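You operate a simulated robot arm through the tools that you are given. There is no shell and no other tool.

You are at the controls of a simulated robot arm. One attempt, no reset.

TASK
Brush the grit off the upturned sole, then screw each stud tight into the socket of its colour.
Fine: the green brush does it and goes back. Set down upright: green brush. What is to be rubbed or washed off counts as gone when no trace of it is left.
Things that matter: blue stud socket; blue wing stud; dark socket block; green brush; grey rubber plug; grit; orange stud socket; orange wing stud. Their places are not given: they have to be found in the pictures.

The check looks at the end state, three seconds after you hand in, the way a careful person would. Anything else that was tipped, shoved, dropped, spilled or broken makes it a failure.

THE ROBOT
A 7-joint arm with a two-finger parallel gripper, fixed in place. Base frame: the origin is on the floor under the middle of its stand, x ahead of it, y to its left, z up; the work surface is at about z = 0.7. Readings come in m, degrees, newtons and seconds.
It reaches about 1.372 m from its shoulder. Its first joint turns from -149.0 to 149.0 degrees. Payload 3.43 kg.
The tool frame sits at the grasp point between the pads (the TCP): z along the fingers, y along the line on which they close. The tips reach 0.03 m beyond it. Largest opening 0.094 m; finger width 0.028, thickness 0.01; the body of the gripper, 0.05 by 0.096 m, starts 0.055 m behind the TCP.
Orientation is that of the tool frame in the base frame, as a unit quaternion [w, x, y, z]. With the fingers straight down and closing along the base's y, the tool's x points along the base's -x, its y along +y and its z along -z.

THE INTERFACE
- The arm moves only by the tool nudge_tool. Its argument "commands" is one flat list of numbers, 7 for each row, row after row: the shift along the tool's x, y, z in m, then the turn, a rotation vector about the tool's x, y, z in rad, then the opening in per cent of the stroke, from 0 (shut) to 100 (fully open). In form: [dx, dy, dz, wx, wy, wz, gripper, dx, dy, dz, wx, wy, wz, gripper, ...]. A call has 1 to 20 rows; each row shifts and turns the commanded pose from where the row before left it, along the tool's axes as they then stand. Each row takes 0.2 s and may step no farther than 0.05 m and 8.6 degrees from the row before; otherwise, or with a gripper value out of range, the whole call is refused. Where a pose cannot be reached the arm comes as near as it can. A force on the tool above 90 N (or 10 N above the force at the start of the call, whichever is more), or a blocked arm, ends the call early, and 0.2 s more pass. Each finger travels about 0.045 m/s and halts on what it meets, pressing with about 44 N; the grip force reading is that of the motor and also rises with nothing between the fingers. The clock runs only during rows and for 0.2 s after the last one: add rows that do not move to give the fingers time. The reply holds the time, the measured pose of the TCP, the force on the tool along the base axes, the opening and the grip force, in the units named above and with some noise, with the torque about the TCP (base axes, N m) and any sound that the robot's microphone picked up.
- Cameras (640 x 400 px; columns grow to the right, rows downward): "scene" is fixed at [0.2224, 0.4972, 1.4645]; the picture's right is [-0.85, -0.52, 0.00], its down [-0.18, 0.30, -0.94] and it looks along [0.49, -0.80, -0.35] (base axes); focal length 373 px, centre (320, 200). "wrist" rides on the gripper at [0.076, 0.014, -0.102] in the tool frame; the picture's right is [-0.18, 0.98, 0.00], its down [-0.75, -0.14, -0.64] and it looks along [-0.63, -0.12, 0.77] (tool axes); focal length 243 px, centre (320, 200).
- camera(camera): a new picture of that camera. It takes no simulated time.
- probe_pixels(camera, pixels): there is no depth. For up to 12 entries [column, row, z] of the newest picture of that camera ("zoom" is the newest enlarged one), the place [x, y] in the base frame at which the ray of that pixel passes the height z, good to about 0.002 m, but the place of the scene camera against the robot may be out by one fixed shift of up to 0.018 m in any direction. It takes no simulated time.
- enlarge(camera, box): a new picture of the part [left, top, right, bottom] of that camera's present view, enlarged. It takes no simulated time.
- finish_job(): hands the job in; it is judged then, once.

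Unless the task says otherwise, let go and move clear before handing in.

The tools are called after ">>>" as name(argument=value, ...) on one line, values as JSON. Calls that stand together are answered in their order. nudge_tool: Moves the arm, as the interface text tells. Its arguments: {"type":"object","properties":{"commands":{"type":"array","items":{"type":"number"}}},"required":["commands"]} The other tools are called the same way: camera (camera) takes a picture; probe_pixels (camera, pixels) gives the place at which the rays of pixels pass given heights; enlarge (camera, box) takes an enlarged picture of a part of a camera's view; finish_job () hands the job in.

At the start:

```text
time_s: 0.0
tcp_pos: [0.8169, -0.5538, 1.1153]
tool_rot: [0.0, 0.0, 1.0, -0.001]
force: [-0.1, -0.1, 0.8]
ft_torque: [-0.03, 0.01, 0.01]
opening: 0.094
finger_force: 0.0
```

scene: 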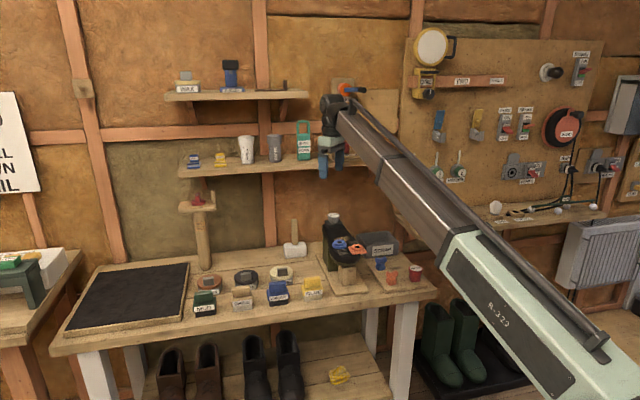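
wrist: 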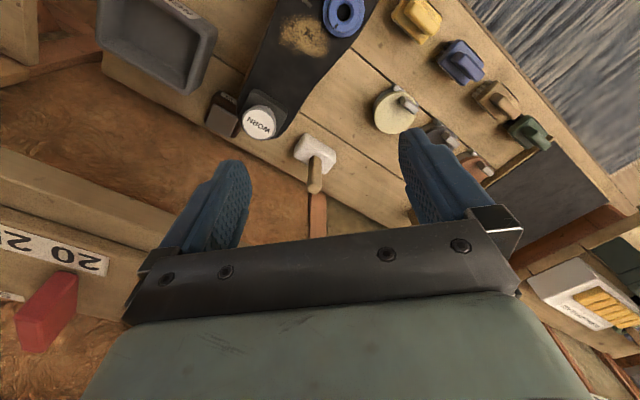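

The scene shows a workbench with brushes near (205-315, 280-305), a boot sole near (345, 250), and studs near (380-415, 265-280). I will enlarge several parts to identify things.

>>> enlarge(camera="scene", box=[300, 190, 460, 310])

>>> enlarge(camera="scene", box=[170, 230, 340, 330])

>>> enlarge(camera="wrist", box=[80, 0, 400, 200])

>>> enlarge(camera="wrist", box=[320, 0, 640, 200])

>>> enlarge(camera="scene", box=[160, 50, 380, 200])

```text
3.33 times, centred on (380, 250) of scene
```

zoom: 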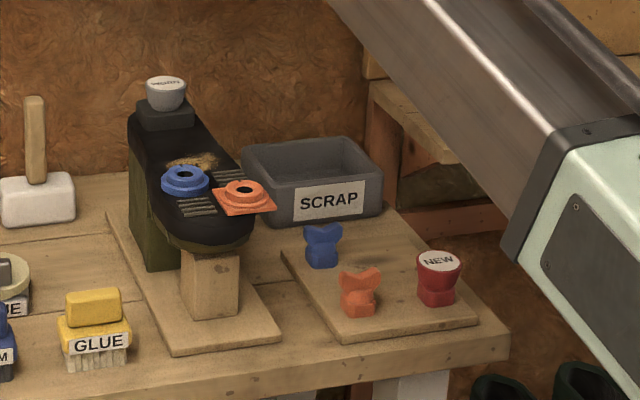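

```text
3.76 times, centred on (255, 280) of scene
```

zoom: 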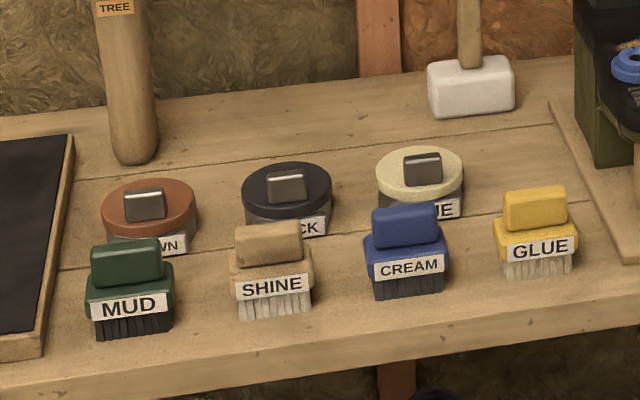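

```text
2.00 times, centred on (240, 100) of wrist
```

zoom: 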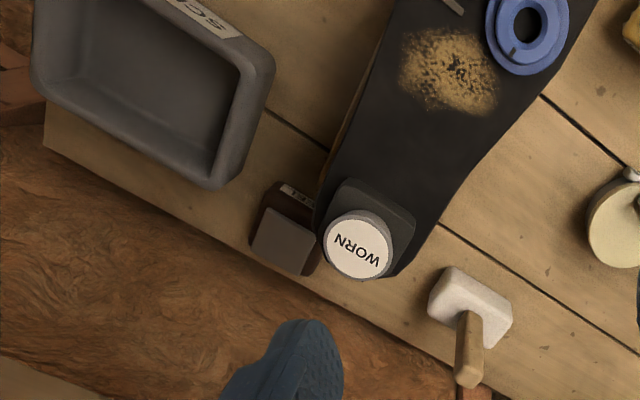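

```text
2.00 times, centred on (480, 100) of wrist
```

zoom: 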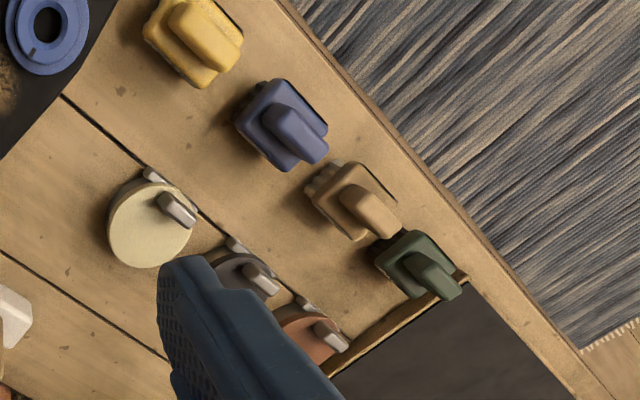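

```text
2.67 times, centred on (270, 125) of scene
```

zoom: 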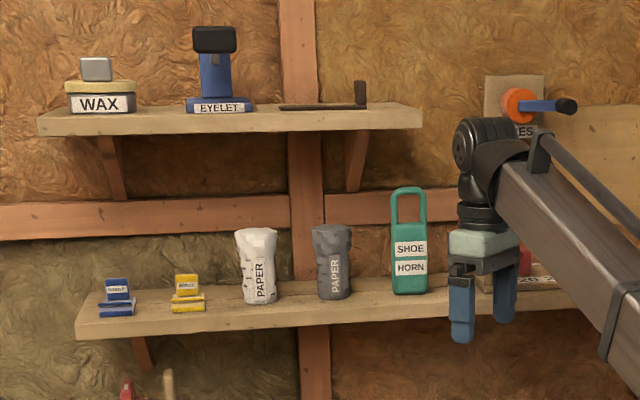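

The green MUD brush is at scene (205,303), with grit, blue socket and orange socket on the sole at scene (345,245). I'll probe wrist pixels to locate things on the bench.

>>> probe_pixels(camera="wrist", pixels=[[525, 135, 0.74], [525, 135, 0.7], [343, 17, 0.9], [343, 17, 0.85], [300, 38, 0.9], [260, 123, 0.9], [460, 0, 0.7], [638, 190, 0.7], [320, 150, 0.72], [495, 95, 0.74]])

>>> probe_pixels(camera="scene", pixels=[[205, 303, 0.72], [346, 246, 0.85], [356, 250, 0.85], [381, 264, 0.75], [392, 278, 0.75], [415, 272, 0.75], [333, 218, 0.9], [295, 250, 0.72], [65, 335, 0.7], [430, 295, 0.7]])

```text
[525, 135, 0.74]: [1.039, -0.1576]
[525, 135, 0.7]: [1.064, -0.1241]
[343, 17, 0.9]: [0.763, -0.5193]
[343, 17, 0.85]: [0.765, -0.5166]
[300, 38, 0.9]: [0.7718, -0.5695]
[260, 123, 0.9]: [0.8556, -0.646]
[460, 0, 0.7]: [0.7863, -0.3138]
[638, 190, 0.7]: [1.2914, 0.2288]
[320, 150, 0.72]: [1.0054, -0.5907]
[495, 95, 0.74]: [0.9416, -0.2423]
```

```text
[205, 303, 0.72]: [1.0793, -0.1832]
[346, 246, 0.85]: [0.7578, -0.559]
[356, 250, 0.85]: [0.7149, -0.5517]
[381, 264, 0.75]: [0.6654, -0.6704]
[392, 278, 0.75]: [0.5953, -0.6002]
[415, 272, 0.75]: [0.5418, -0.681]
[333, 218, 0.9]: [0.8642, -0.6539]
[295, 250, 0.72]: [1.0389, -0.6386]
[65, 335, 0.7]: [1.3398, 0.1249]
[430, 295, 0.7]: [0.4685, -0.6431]
```

The sole and studs are ahead of the base around (0.77,-0.55) and (0.6,-0.64). I'll pull the tool back toward the base to get a centred wrist view of the sole and the stud board.

>>> nudge_tool(commands=[0.045, 0.01, 0, 0, 0, 0, 100, 0.045, 0.01, 0, 0, 0, 0, 100, 0.045, 0.01, 0, 0, 0, 0, 100, 0.045, 0.01, 0, 0, 0, 0, 100, 0.045, 0.01, 0, 0, 0, 0, 100, 0, 0, 0, 0, 0, 0, 100])

>>> camera(camera="wrist")

>>> camera(camera="scene")

```text
time_s: 1.4
tcp_pos: [0.591, -0.5085, 1.1157]
tool_rot: [0.0, -0.001, 1.0, 0.0]
force: [-0.8, -0.5, 0.6]
ft_torque: [-0.01, -0.02, 0.0]
opening: 0.0938
finger_force: 0.0
```

```text
taken
```

wrist: 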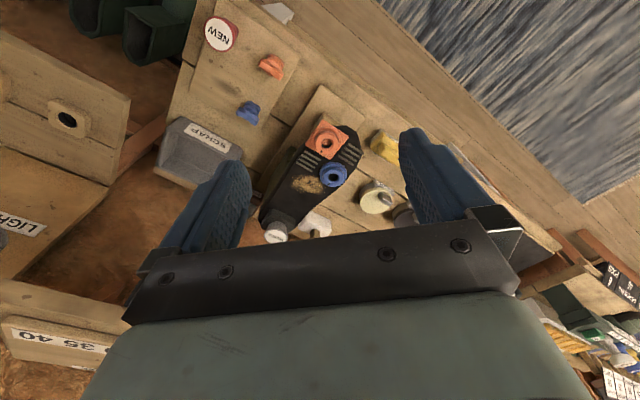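

```text
taken
```

scene: 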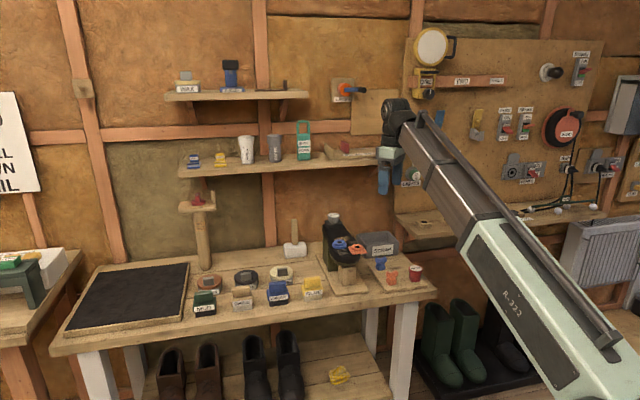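

The wrist now shows the sole at (310,170), with orange socket (327,140), blue socket (334,177) and grit (307,184); studs at (270,66) and (248,112). I'll enlarge these.

>>> enlarge(camera="wrist", box=[250, 110, 380, 250])

>>> enlarge(camera="wrist", box=[180, 10, 320, 140])

>>> enlarge(camera="scene", box=[315, 200, 395, 250])

>>> enlarge(camera="scene", box=[360, 245, 440, 295])

>>> enlarge(camera="scene", box=[320, 235, 370, 300])

```text
2.86 times, centred on (315, 180) of wrist
```

zoom: 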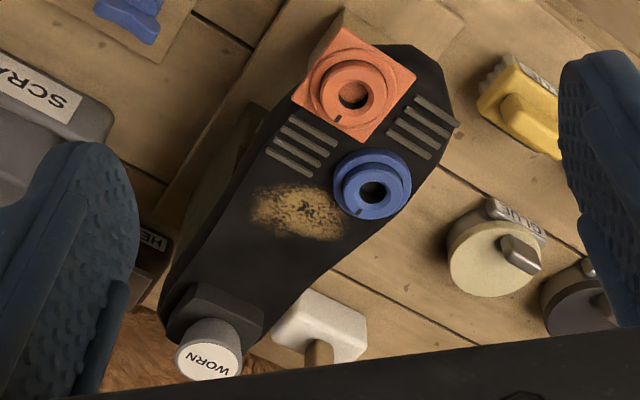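

```text
3.08 times, centred on (250, 75) of wrist
```

zoom: 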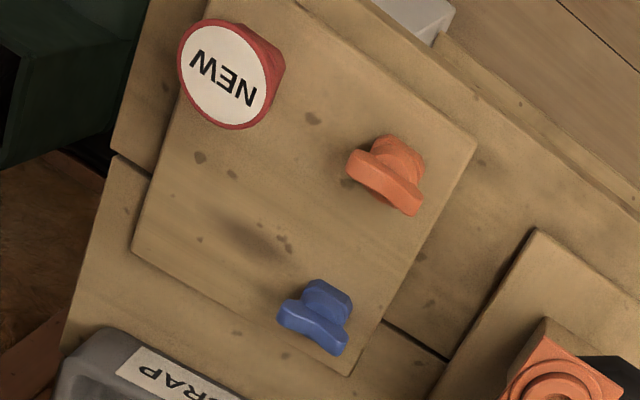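

```text
8.00 times, centred on (355, 225) of scene
```

zoom: 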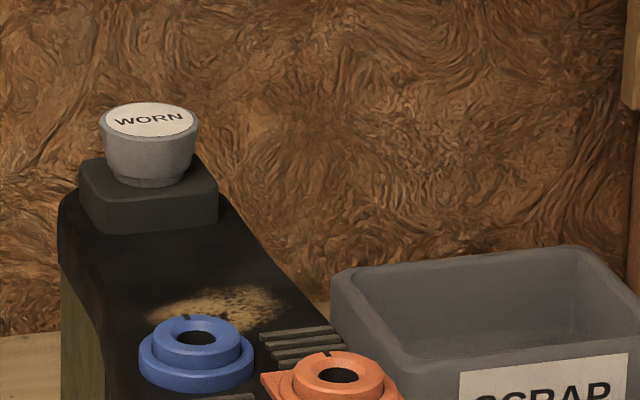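

```text
8.00 times, centred on (400, 270) of scene
```

zoom: 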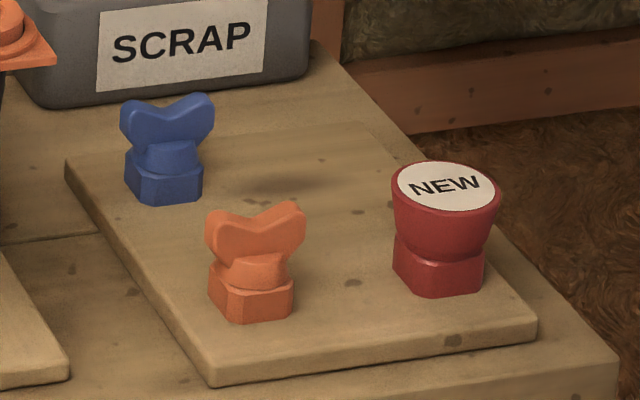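

```text
6.15 times, centred on (345, 268) of scene
```

zoom: 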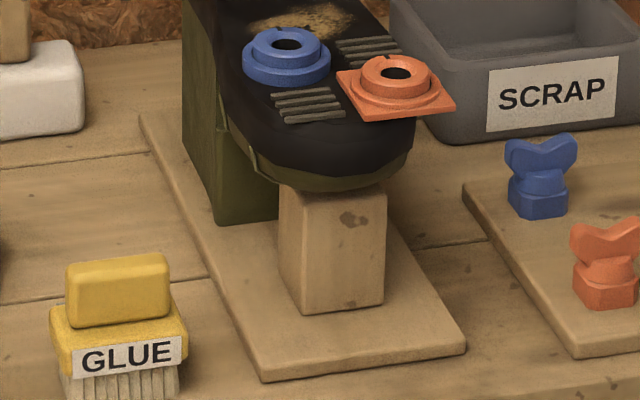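

The sockets have small index ticks, and the studs are wing-headed with block bases on the right board. I'll probe key points at several heights to triangulate them against the first view.

>>> probe_pixels(camera="wrist", pixels=[[333.2, 176.5, 0.9], [333.2, 176.5, 0.85], [327.2, 142.9, 0.9], [327.2, 142.9, 0.85], [276.5, 235.9, 0.9], [276.5, 235.9, 0.85], [308, 184.2, 0.87], [248.4, 115.6, 0.75], [271.8, 70.1, 0.75], [248.4, 115.6, 0.78], [271.8, 70.1, 0.78], [280, 231, 0.88]])

```text
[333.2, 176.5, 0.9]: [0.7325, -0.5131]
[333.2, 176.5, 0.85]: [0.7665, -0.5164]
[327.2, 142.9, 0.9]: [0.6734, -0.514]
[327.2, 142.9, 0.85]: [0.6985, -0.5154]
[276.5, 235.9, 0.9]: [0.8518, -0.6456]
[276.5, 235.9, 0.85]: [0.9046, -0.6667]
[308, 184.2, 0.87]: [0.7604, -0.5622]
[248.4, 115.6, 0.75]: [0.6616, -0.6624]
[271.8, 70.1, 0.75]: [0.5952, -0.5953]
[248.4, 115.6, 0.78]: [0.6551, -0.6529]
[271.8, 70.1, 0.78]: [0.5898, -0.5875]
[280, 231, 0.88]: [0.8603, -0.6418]
```

The blue socket triangulates to about (0.765,-0.5165,0.852), orange to about (0.698,-0.515). Next I'll move over to the brush with yaw +47° so that the fingers close across its handle, and look.

>>> nudge_tool(commands=[-0.035, 0.024, 0, 0, 0, 0, 100, -0.035, 0.024, 0, 0, 0, 0, 100, -0.035, 0.024, 0, 0, 0, 0, 100, -0.035, 0.024, 0, 0, 0, 0, 100, -0.035, 0.024, 0.01, 0, 0, 0, 100, -0.035, 0.024, 0.01, 0, 0, 0, 100, -0.035, 0.024, 0.02, 0, 0, 0, 100, -0.035, 0.024, 0.02, 0, 0, 0, 100, -0.035, 0.024, 0.02, 0, 0, 0, 100, -0.035, 0.024, 0.02, 0, 0, 0, 100, 0, 0, 0, 0, 0, -0.137, 100, 0, 0, 0, 0, 0, -0.137, 100, 0, 0, 0, 0, 0, -0.137, 100, 0, 0, 0, 0, 0, -0.137, 100, 0, 0, 0, 0, 0, -0.137, 100, 0, 0, 0, 0, 0, -0.137, 100, 0, 0, 0, 0, 0, 0, 100])

>>> camera(camera="wrist")

>>> camera(camera="scene")

```text
time_s: 5.0
tcp_pos: [0.9426, -0.2649, 1.0166]
tool_rot: [0.0, -0.4, 0.916, 0.0]
force: [-0.5, 0.7, 0.1]
ft_torque: [-0.01, 0.02, 0.01]
opening: 0.0941
finger_force: 0.1
```

```text
taken
```

wrist: 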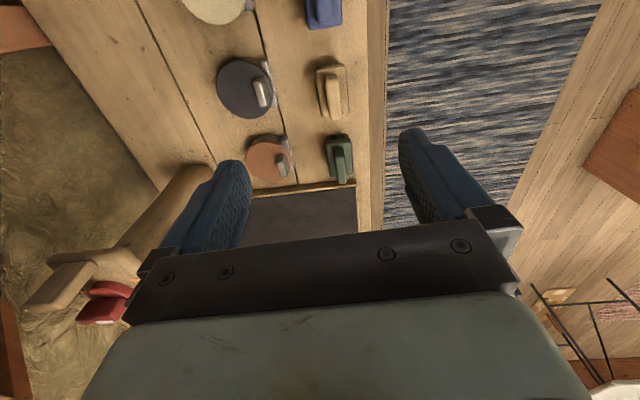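

```text
taken
```

scene: 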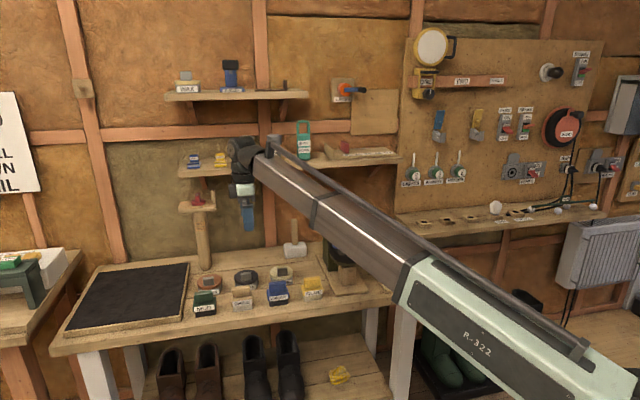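

The green brush is at wrist (340,158). I'll enlarge it and probe its outline and the bench edge.

>>> enlarge(camera="wrist", box=[300, 120, 380, 190])

>>> probe_pixels(camera="wrist", pixels=[[388, 20, 0.7], [384, 200, 0.7], [383, 226, 0.7], [340, 158, 0.75], [340, 158, 0.72]])

```text
5.71 times, centred on (340, 155) of wrist
```

zoom: 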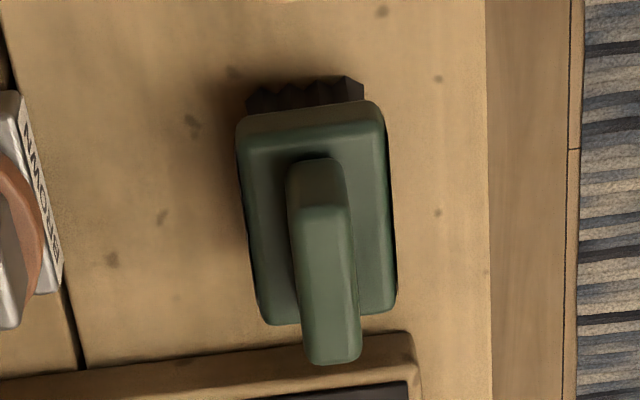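

```text
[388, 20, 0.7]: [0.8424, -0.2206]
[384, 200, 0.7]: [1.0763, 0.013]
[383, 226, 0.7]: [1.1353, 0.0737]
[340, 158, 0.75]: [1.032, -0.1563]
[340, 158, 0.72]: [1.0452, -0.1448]
```

The bench runs at 45° and the brush appears aligned with it. I'll probe the corners of the handle and body in the zoom to get its size and yaw.

>>> probe_pixels(camera="zoom", pixels=[[312, 360, 0.76], [360, 358, 0.76], [292, 212, 0.76], [349, 208, 0.76], [241, 145, 0.735], [383, 133, 0.735], [264, 322, 0.735], [395, 308, 0.735], [250, 108, 0.7], [363, 95, 0.7], [335, 300, 0.76], [335, 300, 0.74]])

>>> enlarge(camera="scene", box=[180, 270, 230, 330])

```text
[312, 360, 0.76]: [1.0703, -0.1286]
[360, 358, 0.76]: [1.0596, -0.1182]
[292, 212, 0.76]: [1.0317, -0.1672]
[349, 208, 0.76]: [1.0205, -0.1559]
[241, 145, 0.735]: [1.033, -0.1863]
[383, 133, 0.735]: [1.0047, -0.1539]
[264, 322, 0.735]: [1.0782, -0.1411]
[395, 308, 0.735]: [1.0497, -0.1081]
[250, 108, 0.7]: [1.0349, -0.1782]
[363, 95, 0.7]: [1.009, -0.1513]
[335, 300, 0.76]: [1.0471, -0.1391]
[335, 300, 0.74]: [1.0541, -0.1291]
```

```text
6.67 times, centred on (205, 300) of scene
```

zoom: 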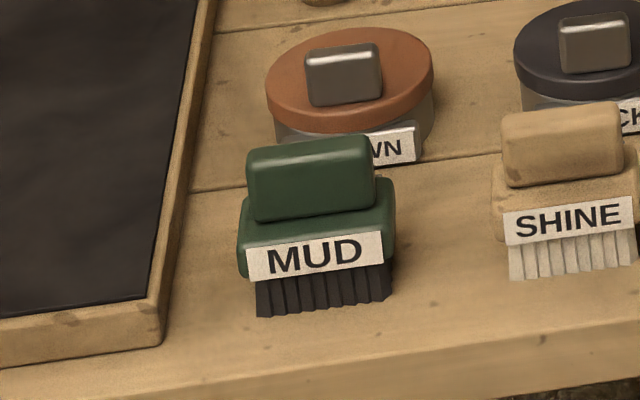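

The brush centre is near (1.042,-0.147), handle ~15 mm thick and 54 mm long along the bench at 45°. I'll correct yaw to 45°, and hover above it to look again.

>>> nudge_tool(commands=[0, 0, 0, 0, 0, 0.038, 100, -0.0384, 0.0033, 0.03, 0, 0, 0, 100, -0.0384, 0.0033, 0.03, 0, 0, 0, 100, -0.0384, 0.0033, 0.03, 0, 0, 0, 100, -0.0384, 0.0033, 0.03, 0, 0, 0, 100, 0, 0, 0.035, 0, 0, 0, 100, 0, 0, 0, 0, 0, 0, 100])

>>> camera(camera="wrist")

>>> enlarge(camera="scene", box=[160, 220, 260, 320])

```text
time_s: 6.6
tcp_pos: [1.0404, -0.15, 0.8626]
tool_rot: [0.0, -0.382, 0.924, 0.0]
force: [-0.2, 0.2, -0.3]
ft_torque: [0.0, -0.04, -0.01]
opening: 0.0939
finger_force: 0.1
```

```text
taken
```

wrist: 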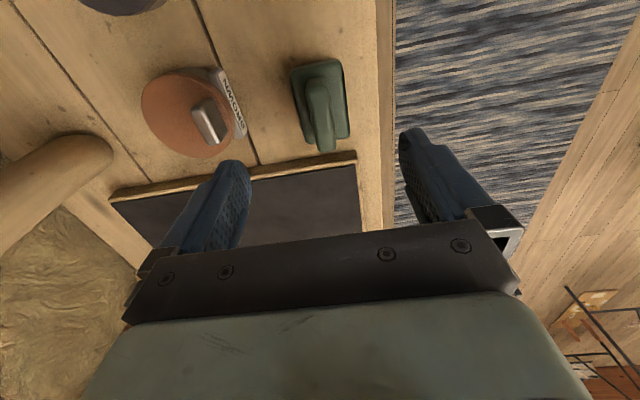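

```text
4.00 times, centred on (210, 270) of scene
```

zoom: 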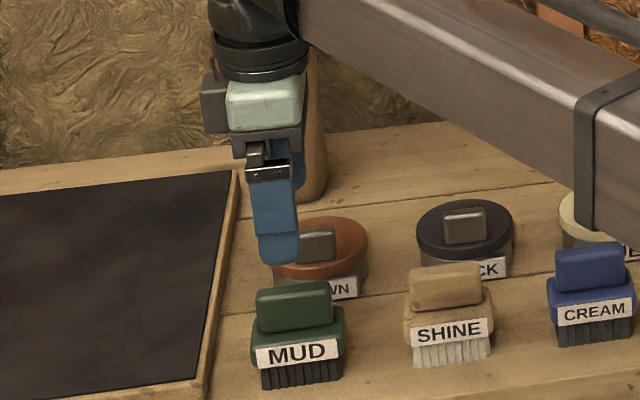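

The brush is now at wrist (320,105). I'll enlarge and probe its handle and body corners to triangulate the height.

>>> enlarge(camera="wrist", box=[270, 40, 370, 170])

```text
3.08 times, centred on (320, 105) of wrist
```

zoom: 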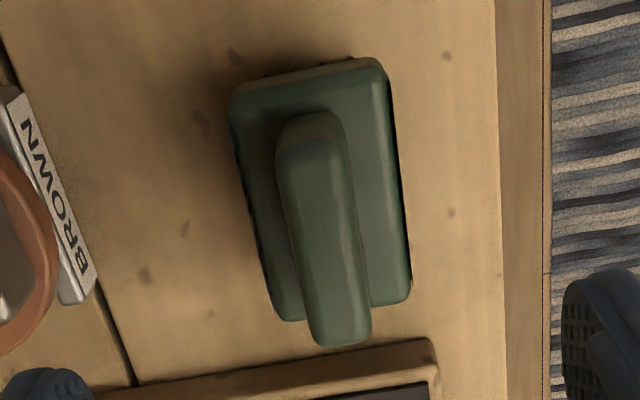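

>>> probe_pixels(camera="zoom", pixels=[[278, 165, 0.77], [342, 150, 0.77], [313, 343, 0.77], [371, 338, 0.77], [232, 95, 0.735], [384, 68, 0.735], [284, 322, 0.735], [410, 300, 0.735], [278, 165, 0.76], [371, 338, 0.76], [313, 343, 0.76], [342, 150, 0.76]])

```text
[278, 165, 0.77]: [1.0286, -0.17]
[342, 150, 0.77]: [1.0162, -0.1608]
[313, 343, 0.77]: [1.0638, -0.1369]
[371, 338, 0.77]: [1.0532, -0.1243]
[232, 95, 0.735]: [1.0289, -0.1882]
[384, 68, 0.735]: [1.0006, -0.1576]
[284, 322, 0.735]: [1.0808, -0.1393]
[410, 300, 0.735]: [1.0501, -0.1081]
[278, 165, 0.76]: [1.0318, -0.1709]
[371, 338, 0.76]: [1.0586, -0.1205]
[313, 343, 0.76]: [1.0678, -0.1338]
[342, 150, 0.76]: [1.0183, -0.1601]
```

Both views agree: handle centre is about (1.041,-0.148) with its top near z 0.77. I'll narrow the opening so the fingers miss the brown tin and then descend to z≈0.78.

>>> nudge_tool(commands=[-0.0015, 0.001, 0, 0, 0, 0, 45, 0, 0, 0, 0, 0, 0, 45, 0, 0, 0, 0, 0, 0, 45, 0, 0, 0.03, 0, 0, 0, 45, 0, 0, 0.025, 0, 0, 0, 45, 0, 0, 0.015, 0, 0, 0, 45, 0, 0, 0.01, 0, 0, 0, 45, 0, 0, 0, 0, 0, 0, 45])

>>> camera(camera="wrist")

>>> enlarge(camera="scene", box=[160, 220, 260, 320])

```text
time_s: 8.4
tcp_pos: [1.0431, -0.1431, 0.7826]
tool_rot: [0.0, -0.382, 0.924, 0.0]
force: [0.3, 0.4, 0.4]
ft_torque: [-0.01, -0.01, 0.01]
opening: 0.0423
finger_force: 0.0
```

```text
taken
```

wrist: 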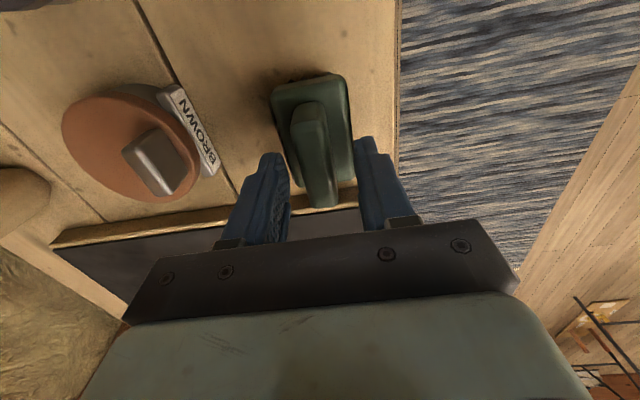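

```text
4.00 times, centred on (210, 270) of scene
```

zoom: 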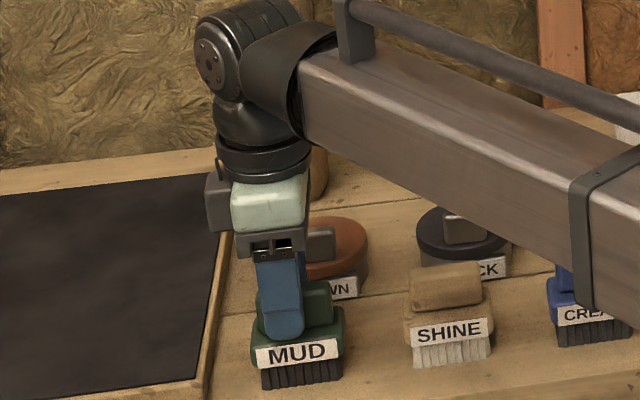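

The fingers straddle the handle, but pose noise leaves the u-offset uncertain. I'll enlarge to measure the handle centre relative to the fingers before closing.

>>> enlarge(camera="wrist", box=[250, 60, 390, 230])

```text
2.35 times, centred on (320, 145) of wrist
```

zoom: 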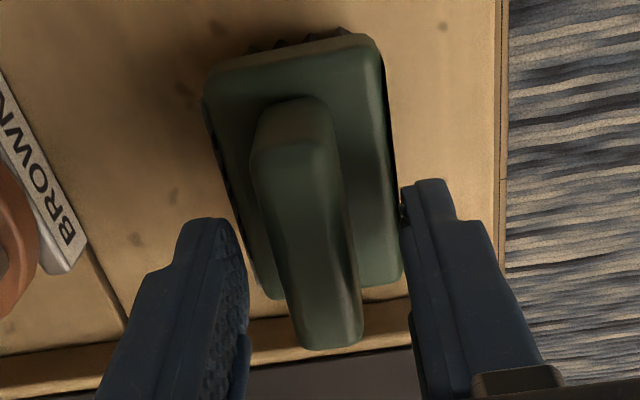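

>>> probe_pixels(camera="zoom", pixels=[[253, 165, 0.77], [335, 150, 0.77], [300, 348, 0.77], [363, 335, 0.77], [205, 90, 0.74], [378, 55, 0.74], [272, 300, 0.74], [402, 270, 0.74], [320, 178, 0.7526], [320, 249, 0.7826], [306, 250, 0.77]])

```text
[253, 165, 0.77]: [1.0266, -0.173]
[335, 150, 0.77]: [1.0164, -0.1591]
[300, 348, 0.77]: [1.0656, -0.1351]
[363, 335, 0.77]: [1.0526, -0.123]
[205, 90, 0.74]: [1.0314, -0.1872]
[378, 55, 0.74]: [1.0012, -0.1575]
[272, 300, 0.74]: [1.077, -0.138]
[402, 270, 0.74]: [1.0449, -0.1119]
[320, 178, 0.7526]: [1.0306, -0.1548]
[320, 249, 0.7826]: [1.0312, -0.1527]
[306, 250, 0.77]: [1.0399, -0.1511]
```

The handle centre is at (1.040,-0.148), so the TCP is about 5–6 mm too far along +u. I'll correct, then close on the handle.

>>> nudge_tool(commands=[0.0055, -0.001, 0, 0, 0, 0, 45, 0, 0, 0, 0, 0, 0, 45, 0, 0, 0, 0, 0, 0, 45])

>>> enlarge(camera="scene", box=[160, 220, 260, 320])

```text
time_s: 9.2
tcp_pos: [1.04, -0.15, 0.7824]
tool_rot: [0.0, -0.382, 0.924, -0.001]
force: [0.4, 0.2, 0.2]
ft_torque: [-0.05, 0.01, -0.01]
opening: 0.0422
finger_force: 0.1
```

```text
4.00 times, centred on (210, 270) of scene
```

zoom: 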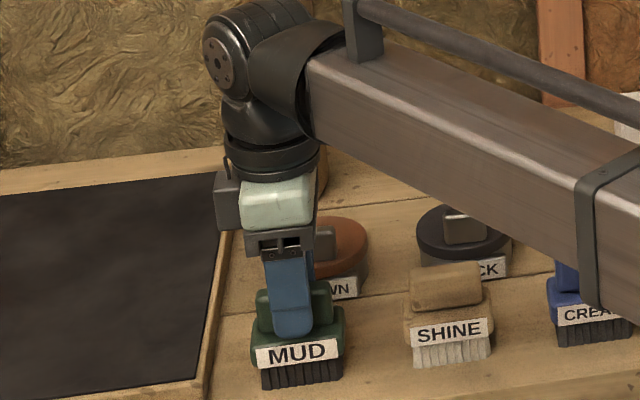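

The finger is now centred on the handle. I'll lower 5 mm and close.

>>> nudge_tool(commands=[0, 0, 0.005, 0, 0, 0, 45, 0, 0, 0, 0, 0, 0, 30, 0, 0, 0, 0, 0, 0, 15, 0, 0, 0, 0, 0, 0, 5, 0, 0, 0, 0, 0, 0, 5, 0, 0, 0, 0, 0, 0, 5])

>>> camera(camera="wrist")

>>> enlarge(camera="scene", box=[160, 220, 260, 320])

```text
time_s: 10.6
tcp_pos: [1.038, -0.1496, 0.7773]
tool_rot: [0.0, -0.382, 0.924, 0.0]
force: [1.1, -0.2, 1.1]
ft_torque: [0.02, 0.0, 0.01]
opening: 0.0218
finger_force: 44.3
```

```text
taken
```

wrist: 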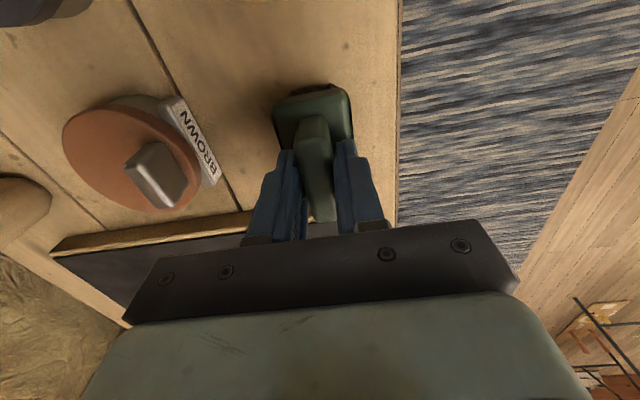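

```text
4.00 times, centred on (210, 270) of scene
```

zoom: 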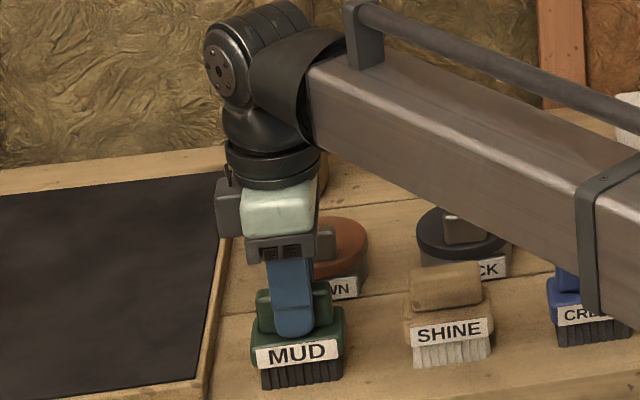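

The grip reads 21.8 mm at 44 N, so the handle is held; home TCP is (1.039,-0.150,0.777) at yaw 45°. I'll lift it straight up and check.

>>> nudge_tool(commands=[0, 0, -0.02, 0, 0, 0, 5, 0, 0, -0.04, 0, 0, 0, 5, 0, 0, -0.045, 0, 0, 0, 5, 0, 0, -0.045, 0, 0, 0, 5, 0, 0, -0.045, 0, 0, 0, 5, 0, 0, -0.045, 0, 0, 0, 5, 0, 0, -0.04, 0, 0, 0, 5, 0, 0, 0, 0, 0, 0, 5])

>>> camera(camera="wrist")

>>> camera(camera="scene")

```text
time_s: 12.4
tcp_pos: [1.0371, -0.1479, 1.0559]
tool_rot: [0.0, -0.382, 0.924, -0.001]
force: [0.4, 0.6, -0.7]
ft_torque: [-0.03, 0.02, 0.0]
opening: 0.0219
finger_force: 44.5
```

```text
taken
```

wrist: 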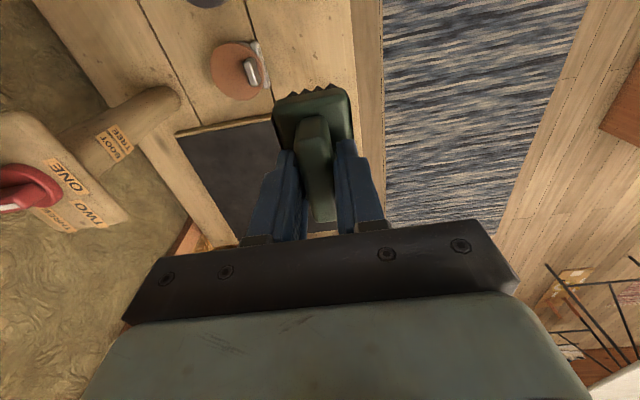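

```text
taken
```

scene: 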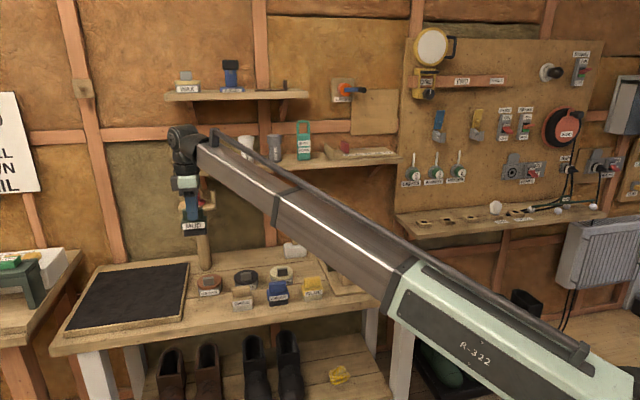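

The brush came up cleanly. I'll carry it at z≈1.056 toward the sole, stopping on its -u side to view the grit.

>>> nudge_tool(commands=[0.0456, -0.0017, 0, 0, 0, 0, 5, 0.0456, -0.0017, 0, 0, 0, 0, 5, 0.0456, -0.0017, 0, 0, 0, 0, 5, 0.0456, -0.0017, 0, 0, 0, 0, 5, 0.0456, -0.0017, 0, 0, 0, 0, 5, 0.0456, -0.0017, 0, 0, 0, 0, 5, 0.0456, -0.0017, 0, 0, 0, 0, 5, 0.0456, -0.0017, 0, 0, 0, 0, 5, 0.0456, -0.0017, 0, 0, 0, 0, 5, 0.0456, -0.0017, 0, 0, 0, 0, 5, 0.0456, -0.0017, 0, 0, 0, 0, 5, 0.0456, -0.0017, 0, 0, 0, 0, 5, 0.0456, -0.0017, 0, 0, 0, 0, 5, 0, 0, 0, 0, 0, 0, 5])

>>> camera(camera="wrist")

>>> camera(camera="scene")

```text
time_s: 15.4
tcp_pos: [0.6339, -0.5821, 1.0566]
tool_rot: [0.0, -0.382, 0.924, -0.001]
force: [-0.2, -0.7, -1.2]
ft_torque: [-0.01, 0.01, -0.01]
opening: 0.0218
finger_force: 43.9
```

```text
taken
```

wrist: 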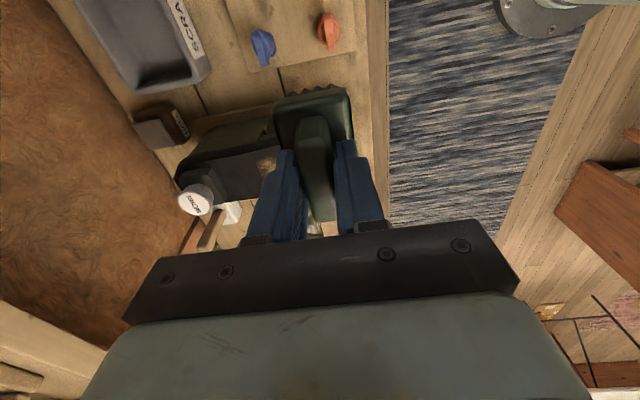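

```text
taken
```

scene: 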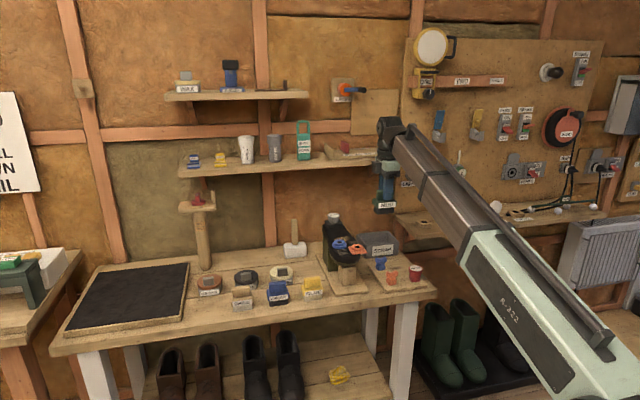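

The brush hides the sockets from here. I'll shift 0.12 m toward -v so the sole shows left of the brush.

>>> nudge_tool(commands=[0, 0.04, 0, 0, 0, 0, 5, 0, 0.04, 0, 0, 0, 0, 5, 0, 0.04, 0, 0, 0, 0, 5, 0, 0, 0, 0, 0, 0, 5])

>>> camera(camera="wrist")

>>> enlarge(camera="wrist", box=[120, 90, 280, 230])

```text
time_s: 16.4
tcp_pos: [0.546, -0.4968, 1.056]
tool_rot: [0.0, -0.382, 0.924, 0.0]
force: [0.4, -1.1, -0.7]
ft_torque: [0.05, 0.0, 0.0]
opening: 0.022
finger_force: 43.4
```

```text
taken
```

wrist: 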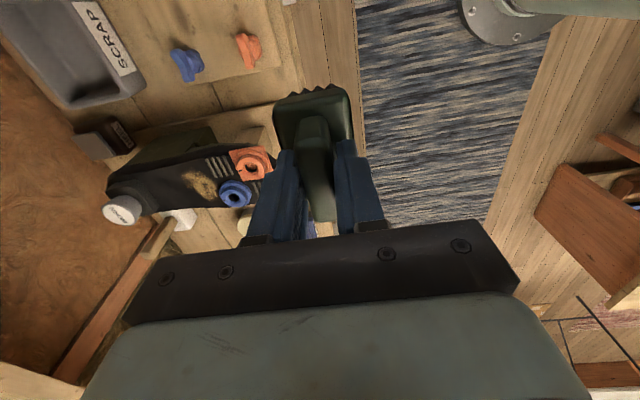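

```text
2.86 times, centred on (200, 160) of wrist
```

zoom: 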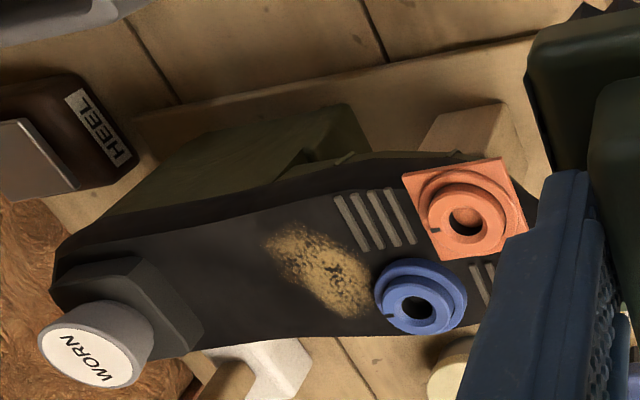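

Now the sole is clear: grit spans zoom (268,235)–(365,310), blue hole (418,305), orange hole (466,218). I'll probe these at candidate heights.

>>> probe_pixels(camera="zoom", pixels=[[418, 306, 0.852], [466, 219, 0.852], [418, 306, 0.84], [466, 219, 0.84], [268, 235, 0.835], [305, 225, 0.835], [370, 285, 0.835], [340, 315, 0.835], [318, 268, 0.835], [318, 268, 0.82], [95, 348, 0.896], [389, 313, 0.845]])

>>> probe_pixels(camera="zoom", pixels=[[90, 235, 0.835], [360, 155, 0.835], [190, 350, 0.835], [375, 333, 0.835], [434, 230, 0.845], [375, 290, 0.83], [465, 310, 0.83], [420, 340, 0.83], [420, 258, 0.83], [402, 178, 0.835], [500, 160, 0.835], [527, 230, 0.835]])

```text
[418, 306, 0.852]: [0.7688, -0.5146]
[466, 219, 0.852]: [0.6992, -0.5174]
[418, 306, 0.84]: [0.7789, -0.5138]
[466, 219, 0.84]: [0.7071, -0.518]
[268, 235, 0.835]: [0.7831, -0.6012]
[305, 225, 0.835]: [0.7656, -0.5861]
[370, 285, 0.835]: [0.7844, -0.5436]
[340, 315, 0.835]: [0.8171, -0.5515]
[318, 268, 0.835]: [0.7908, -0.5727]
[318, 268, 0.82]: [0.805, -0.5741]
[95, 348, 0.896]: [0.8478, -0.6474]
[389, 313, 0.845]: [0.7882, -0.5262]
```

```text
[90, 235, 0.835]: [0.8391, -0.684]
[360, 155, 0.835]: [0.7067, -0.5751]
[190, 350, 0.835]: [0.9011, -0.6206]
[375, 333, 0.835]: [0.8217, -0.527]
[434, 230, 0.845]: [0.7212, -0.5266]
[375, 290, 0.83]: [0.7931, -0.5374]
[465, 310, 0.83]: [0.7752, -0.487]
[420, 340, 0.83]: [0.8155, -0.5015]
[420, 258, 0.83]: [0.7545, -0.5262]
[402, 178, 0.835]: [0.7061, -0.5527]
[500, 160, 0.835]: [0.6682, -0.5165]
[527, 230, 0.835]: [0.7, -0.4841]
```

The grit centre is near u=0.147, v=0.956 (base ≈(0.781,-0.573)), just heelward of the blue flange. I'll move the brush above it and descend to about z 0.95 for a check with the pictures.

>>> nudge_tool(commands=[-0.0224, -0.0439, 0, 0, 0, 0, 5, -0.0224, -0.0439, 0, 0, 0, 0, 5, -0.0224, -0.0439, 0, 0, 0, 0, 5, -0.0224, -0.0439, 0, 0, 0, 0, 5, -0.0224, -0.0439, 0, 0, 0, 0, 5, 0, 0, 0.03, 0, 0, 0, 5, 0, 0, 0.03, 0, 0, 0, 5, 0, 0, 0.03, 0, 0, 0, 5, 0, 0, 0, 0, 0, 0, 5])

>>> camera(camera="wrist")

>>> enlarge(camera="scene", box=[300, 170, 400, 270])

```text
time_s: 18.4
tcp_pos: [0.7843, -0.5744, 0.9656]
tool_rot: [0.0, -0.382, 0.924, 0.0]
force: [0.0, 0.1, -1.6]
ft_torque: [-0.06, -0.02, 0.03]
opening: 0.0221
finger_force: 43.2
```

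```text
taken
```

wrist: 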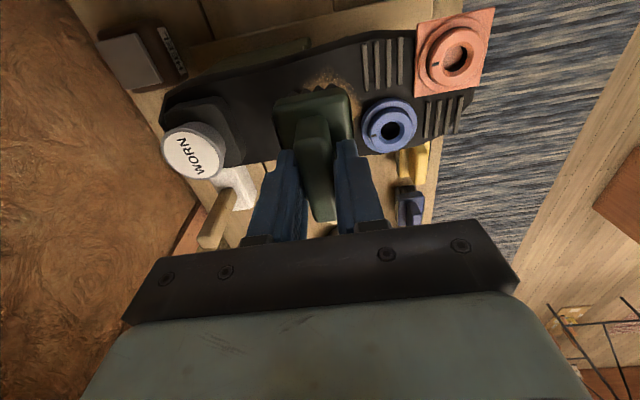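

```text
4.00 times, centred on (350, 220) of scene
```

zoom: 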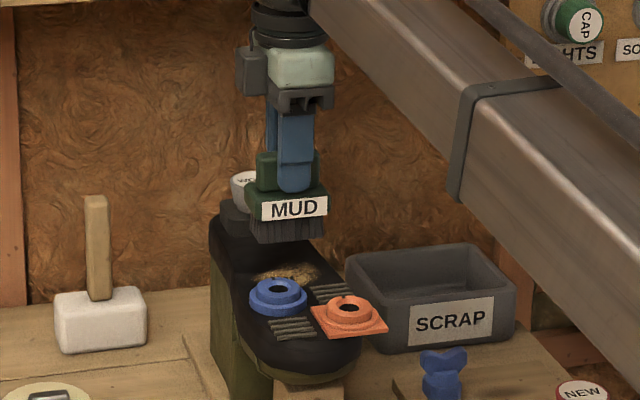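

The brush hovers above the sole; I'll enlarge the wrist view to see the grit position and blue/orange sockets around it.

>>> enlarge(camera="wrist", box=[230, 40, 430, 170])

>>> probe_pixels(camera="wrist", pixels=[[391, 129, 0.86], [391, 129, 0.852], [391, 129, 0.845], [459, 56, 0.86], [459, 56, 0.845], [190, 155, 0.9], [362, 130, 0.835], [417, 115, 0.835]])

```text
3.08 times, centred on (330, 105) of wrist
```

zoom: 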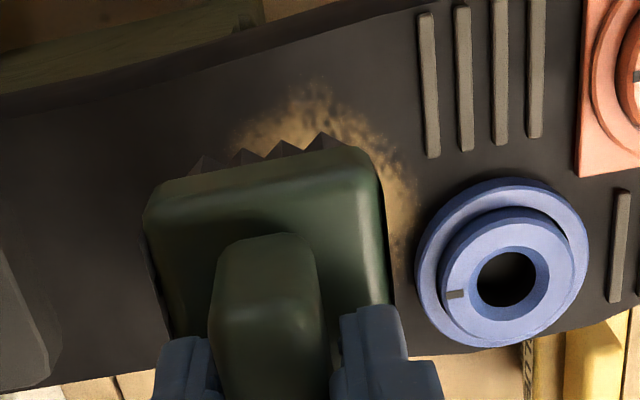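

```text
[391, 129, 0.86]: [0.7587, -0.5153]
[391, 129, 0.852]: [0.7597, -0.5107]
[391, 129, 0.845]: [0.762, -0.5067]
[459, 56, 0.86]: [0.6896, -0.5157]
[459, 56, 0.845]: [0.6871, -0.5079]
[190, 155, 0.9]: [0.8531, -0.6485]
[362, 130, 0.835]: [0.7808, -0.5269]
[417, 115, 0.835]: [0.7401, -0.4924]
```

The blue socket top re-triangulates to (0.760,-0.5155,0.860) and orange to about (0.693,-0.5155,0.859). I'll probe the visible grit rim against the brush in this zoom.

>>> probe_pixels(camera="zoom", pixels=[[312, 80, 0.842], [240, 135, 0.842], [412, 200, 0.842], [405, 255, 0.842], [360, 110, 0.842], [415, 265, 0.842], [590, 260, 0.842], [500, 180, 0.842], [505, 345, 0.842], [430, 150, 0.842], [536, 130, 0.842], [60, 370, 0.842]])

```text
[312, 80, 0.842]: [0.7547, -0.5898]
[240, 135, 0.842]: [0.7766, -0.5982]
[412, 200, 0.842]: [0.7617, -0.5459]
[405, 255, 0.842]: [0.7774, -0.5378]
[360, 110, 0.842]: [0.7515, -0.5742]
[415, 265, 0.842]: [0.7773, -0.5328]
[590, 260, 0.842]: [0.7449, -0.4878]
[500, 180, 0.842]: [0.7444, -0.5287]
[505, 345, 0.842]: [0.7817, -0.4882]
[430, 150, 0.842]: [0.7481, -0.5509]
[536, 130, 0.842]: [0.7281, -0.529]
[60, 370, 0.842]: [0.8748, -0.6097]
```

Grit spans u 0.115–0.185, v 0.925–0.973, just outside the blue flange (v up to 0.929). I'll descend carefully toward contact, which I expect near TCP z≈0.919.

>>> nudge_tool(commands=[0, 0.004, 0.012, 0, 0, 0, 5, 0, 0, 0.012, 0, 0, 0, 5, 0, 0, 0.005, 0, 0, 0, 5, 0, 0, 0, 0, 0, 0, 5])

>>> enlarge(camera="scene", box=[310, 200, 380, 260])

>>> enlarge(camera="wrist", box=[230, 40, 430, 170])

```text
time_s: 19.4
tcp_pos: [0.782, -0.5714, 0.9364]
tool_rot: [0.001, -0.381, 0.924, 0.0]
force: [0.4, 0.2, -1.0]
ft_torque: [-0.02, 0.0, 0.03]
opening: 0.0218
finger_force: 43.1
```

```text
6.67 times, centred on (345, 230) of scene
```

zoom: 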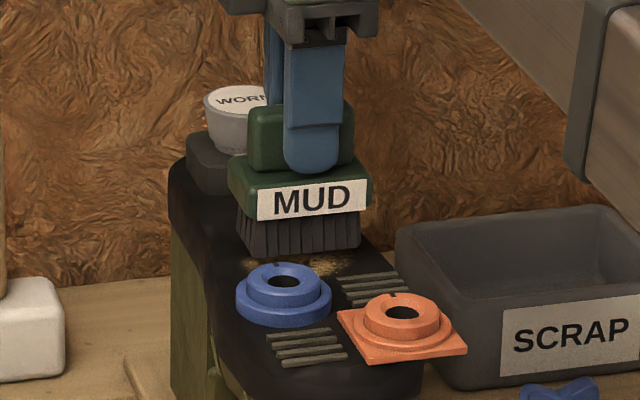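

```text
3.08 times, centred on (330, 105) of wrist
```

zoom: 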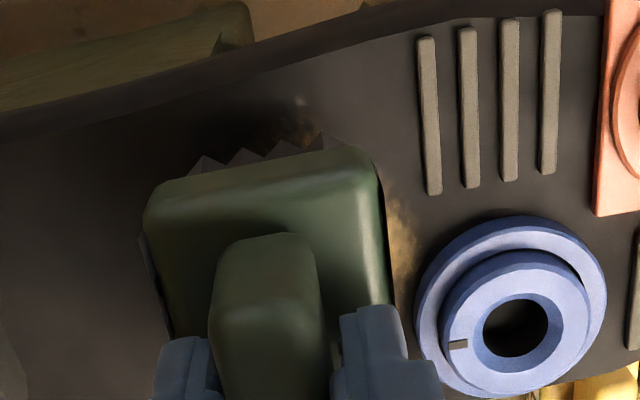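

The brush bristles are close to the sole, with about 8 mm lateral gap to the blue flange. I'll descend in small steps and watch the force.

>>> nudge_tool(commands=[0, 0.002, 0.005, 0, 0, 0, 5, 0, 0, 0, 0, 0, 0, 5])

>>> nudge_tool(commands=[0, 0, 0.004, 0, 0, 0, 5, 0, 0, 0, 0, 0, 0, 5])

>>> nudge_tool(commands=[0, 0, 0.003, 0, 0, 0, 5, 0, 0, 0, 0, 0, 0, 5])

```text
time_s: 20.0
tcp_pos: [0.781, -0.5692, 0.9323]
tool_rot: [0.0, -0.382, 0.924, 0.001]
force: [-0.3, -0.5, -0.4]
ft_torque: [0.02, -0.01, 0.02]
opening: 0.0218
finger_force: 43.8
```

```text
time_s: 20.6
tcp_pos: [0.7812, -0.5708, 0.9282]
tool_rot: [0.0, -0.382, 0.924, 0.0]
force: [0.6, 0.2, -1.7]
ft_torque: [0.02, -0.01, 0.02]
opening: 0.0218
finger_force: 43.7
```

```text
time_s: 21.2
tcp_pos: [0.7813, -0.5704, 0.9262]
tool_rot: [0.001, -0.381, 0.924, 0.0]
force: [2.6, -0.4, 17.6]
ft_torque: [-0.01, 0.06, -0.01]
opening: 0.0217
finger_force: 44.3
```

Contact at TCP z≈0.926 with 17.6 N, so the sole is at about 0.849. I'll ease up 0.5 mm and stroke along -u and +u, watching the forces.

>>> nudge_tool(commands=[0.005, 0, -0.0005, 0, 0, 0, 5, 0.01, 0, 0, 0, 0, 0, 5, 0.01, 0, 0, 0, 0, 0, 5, 0.01, 0, 0, 0, 0, 0, 5, 0, 0, 0, 0, 0, 0, 5])

>>> enlarge(camera="scene", box=[310, 200, 380, 260])

>>> enlarge(camera="wrist", box=[230, 40, 430, 170])

```text
time_s: 22.4
tcp_pos: [0.7547, -0.5963, 0.9249]
tool_rot: [0.0, -0.382, 0.924, 0.001]
force: [4.8, 7.9, 13.3]
ft_torque: [0.42, -0.35, 0.03]
opening: 0.0217
finger_force: 43.8
```

```text
6.67 times, centred on (345, 230) of scene
```

zoom: 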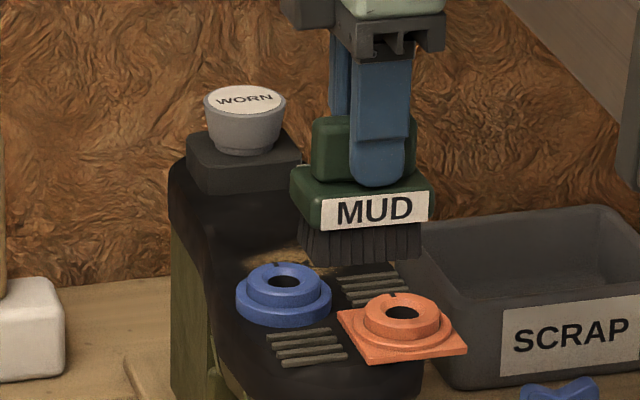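

```text
3.08 times, centred on (330, 105) of wrist
```

zoom: 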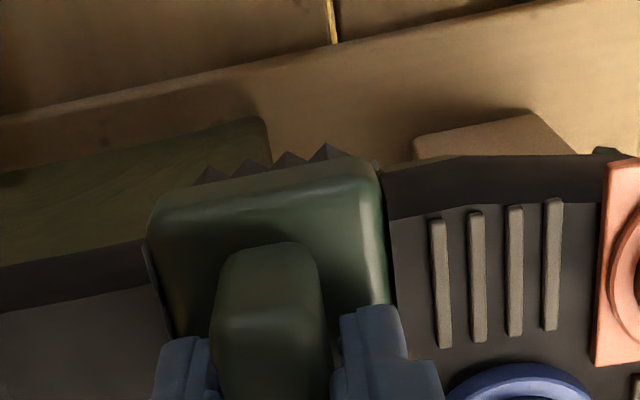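

The stroke is wiping: in the scene only a faint patch remains near zoom (270,258), next to the blue flange. I'll stroke the other way, toward +u.

>>> nudge_tool(commands=[-0.01, 0, 0, 0, 0, 0, 5, -0.01, 0, 0, 0, 0, 0, 5, -0.01, 0, 0, 0, 0, 0, 5, -0.01, 0, 0, 0, 0, 0, 5, -0.01, 0, 0, 0, 0, 0, 5, -0.01, 0, 0, 0, 0, 0, 5, -0.01, 0, 0, 0, 0, 0, 5, -0.006, 0, 0, 0, 0, 0, 5, 0, 0, 0, 0, 0, 0, 5])

>>> enlarge(camera="scene", box=[310, 200, 380, 260])

>>> enlarge(camera="wrist", box=[230, 0, 430, 130])

```text
time_s: 24.4
tcp_pos: [0.8105, -0.5405, 0.9263]
tool_rot: [0.0, -0.382, 0.924, 0.001]
force: [0.3, -0.3, -0.8]
ft_torque: [0.0, 0.03, 0.01]
opening: 0.0216
finger_force: 43.7
```

```text
6.67 times, centred on (345, 230) of scene
```

zoom: 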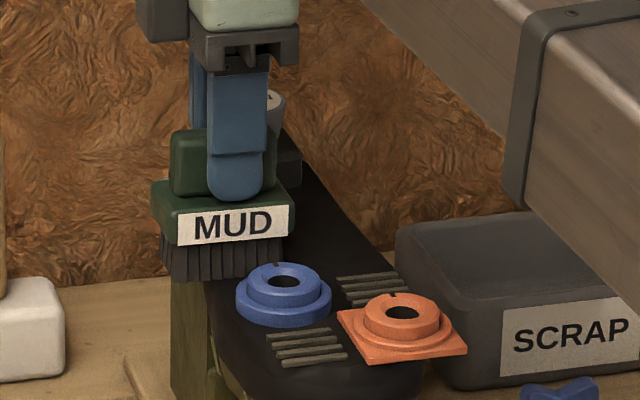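

```text
3.08 times, centred on (330, 65) of wrist
```

zoom: 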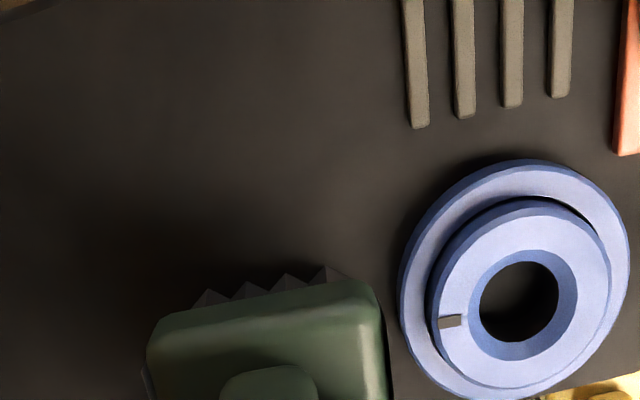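

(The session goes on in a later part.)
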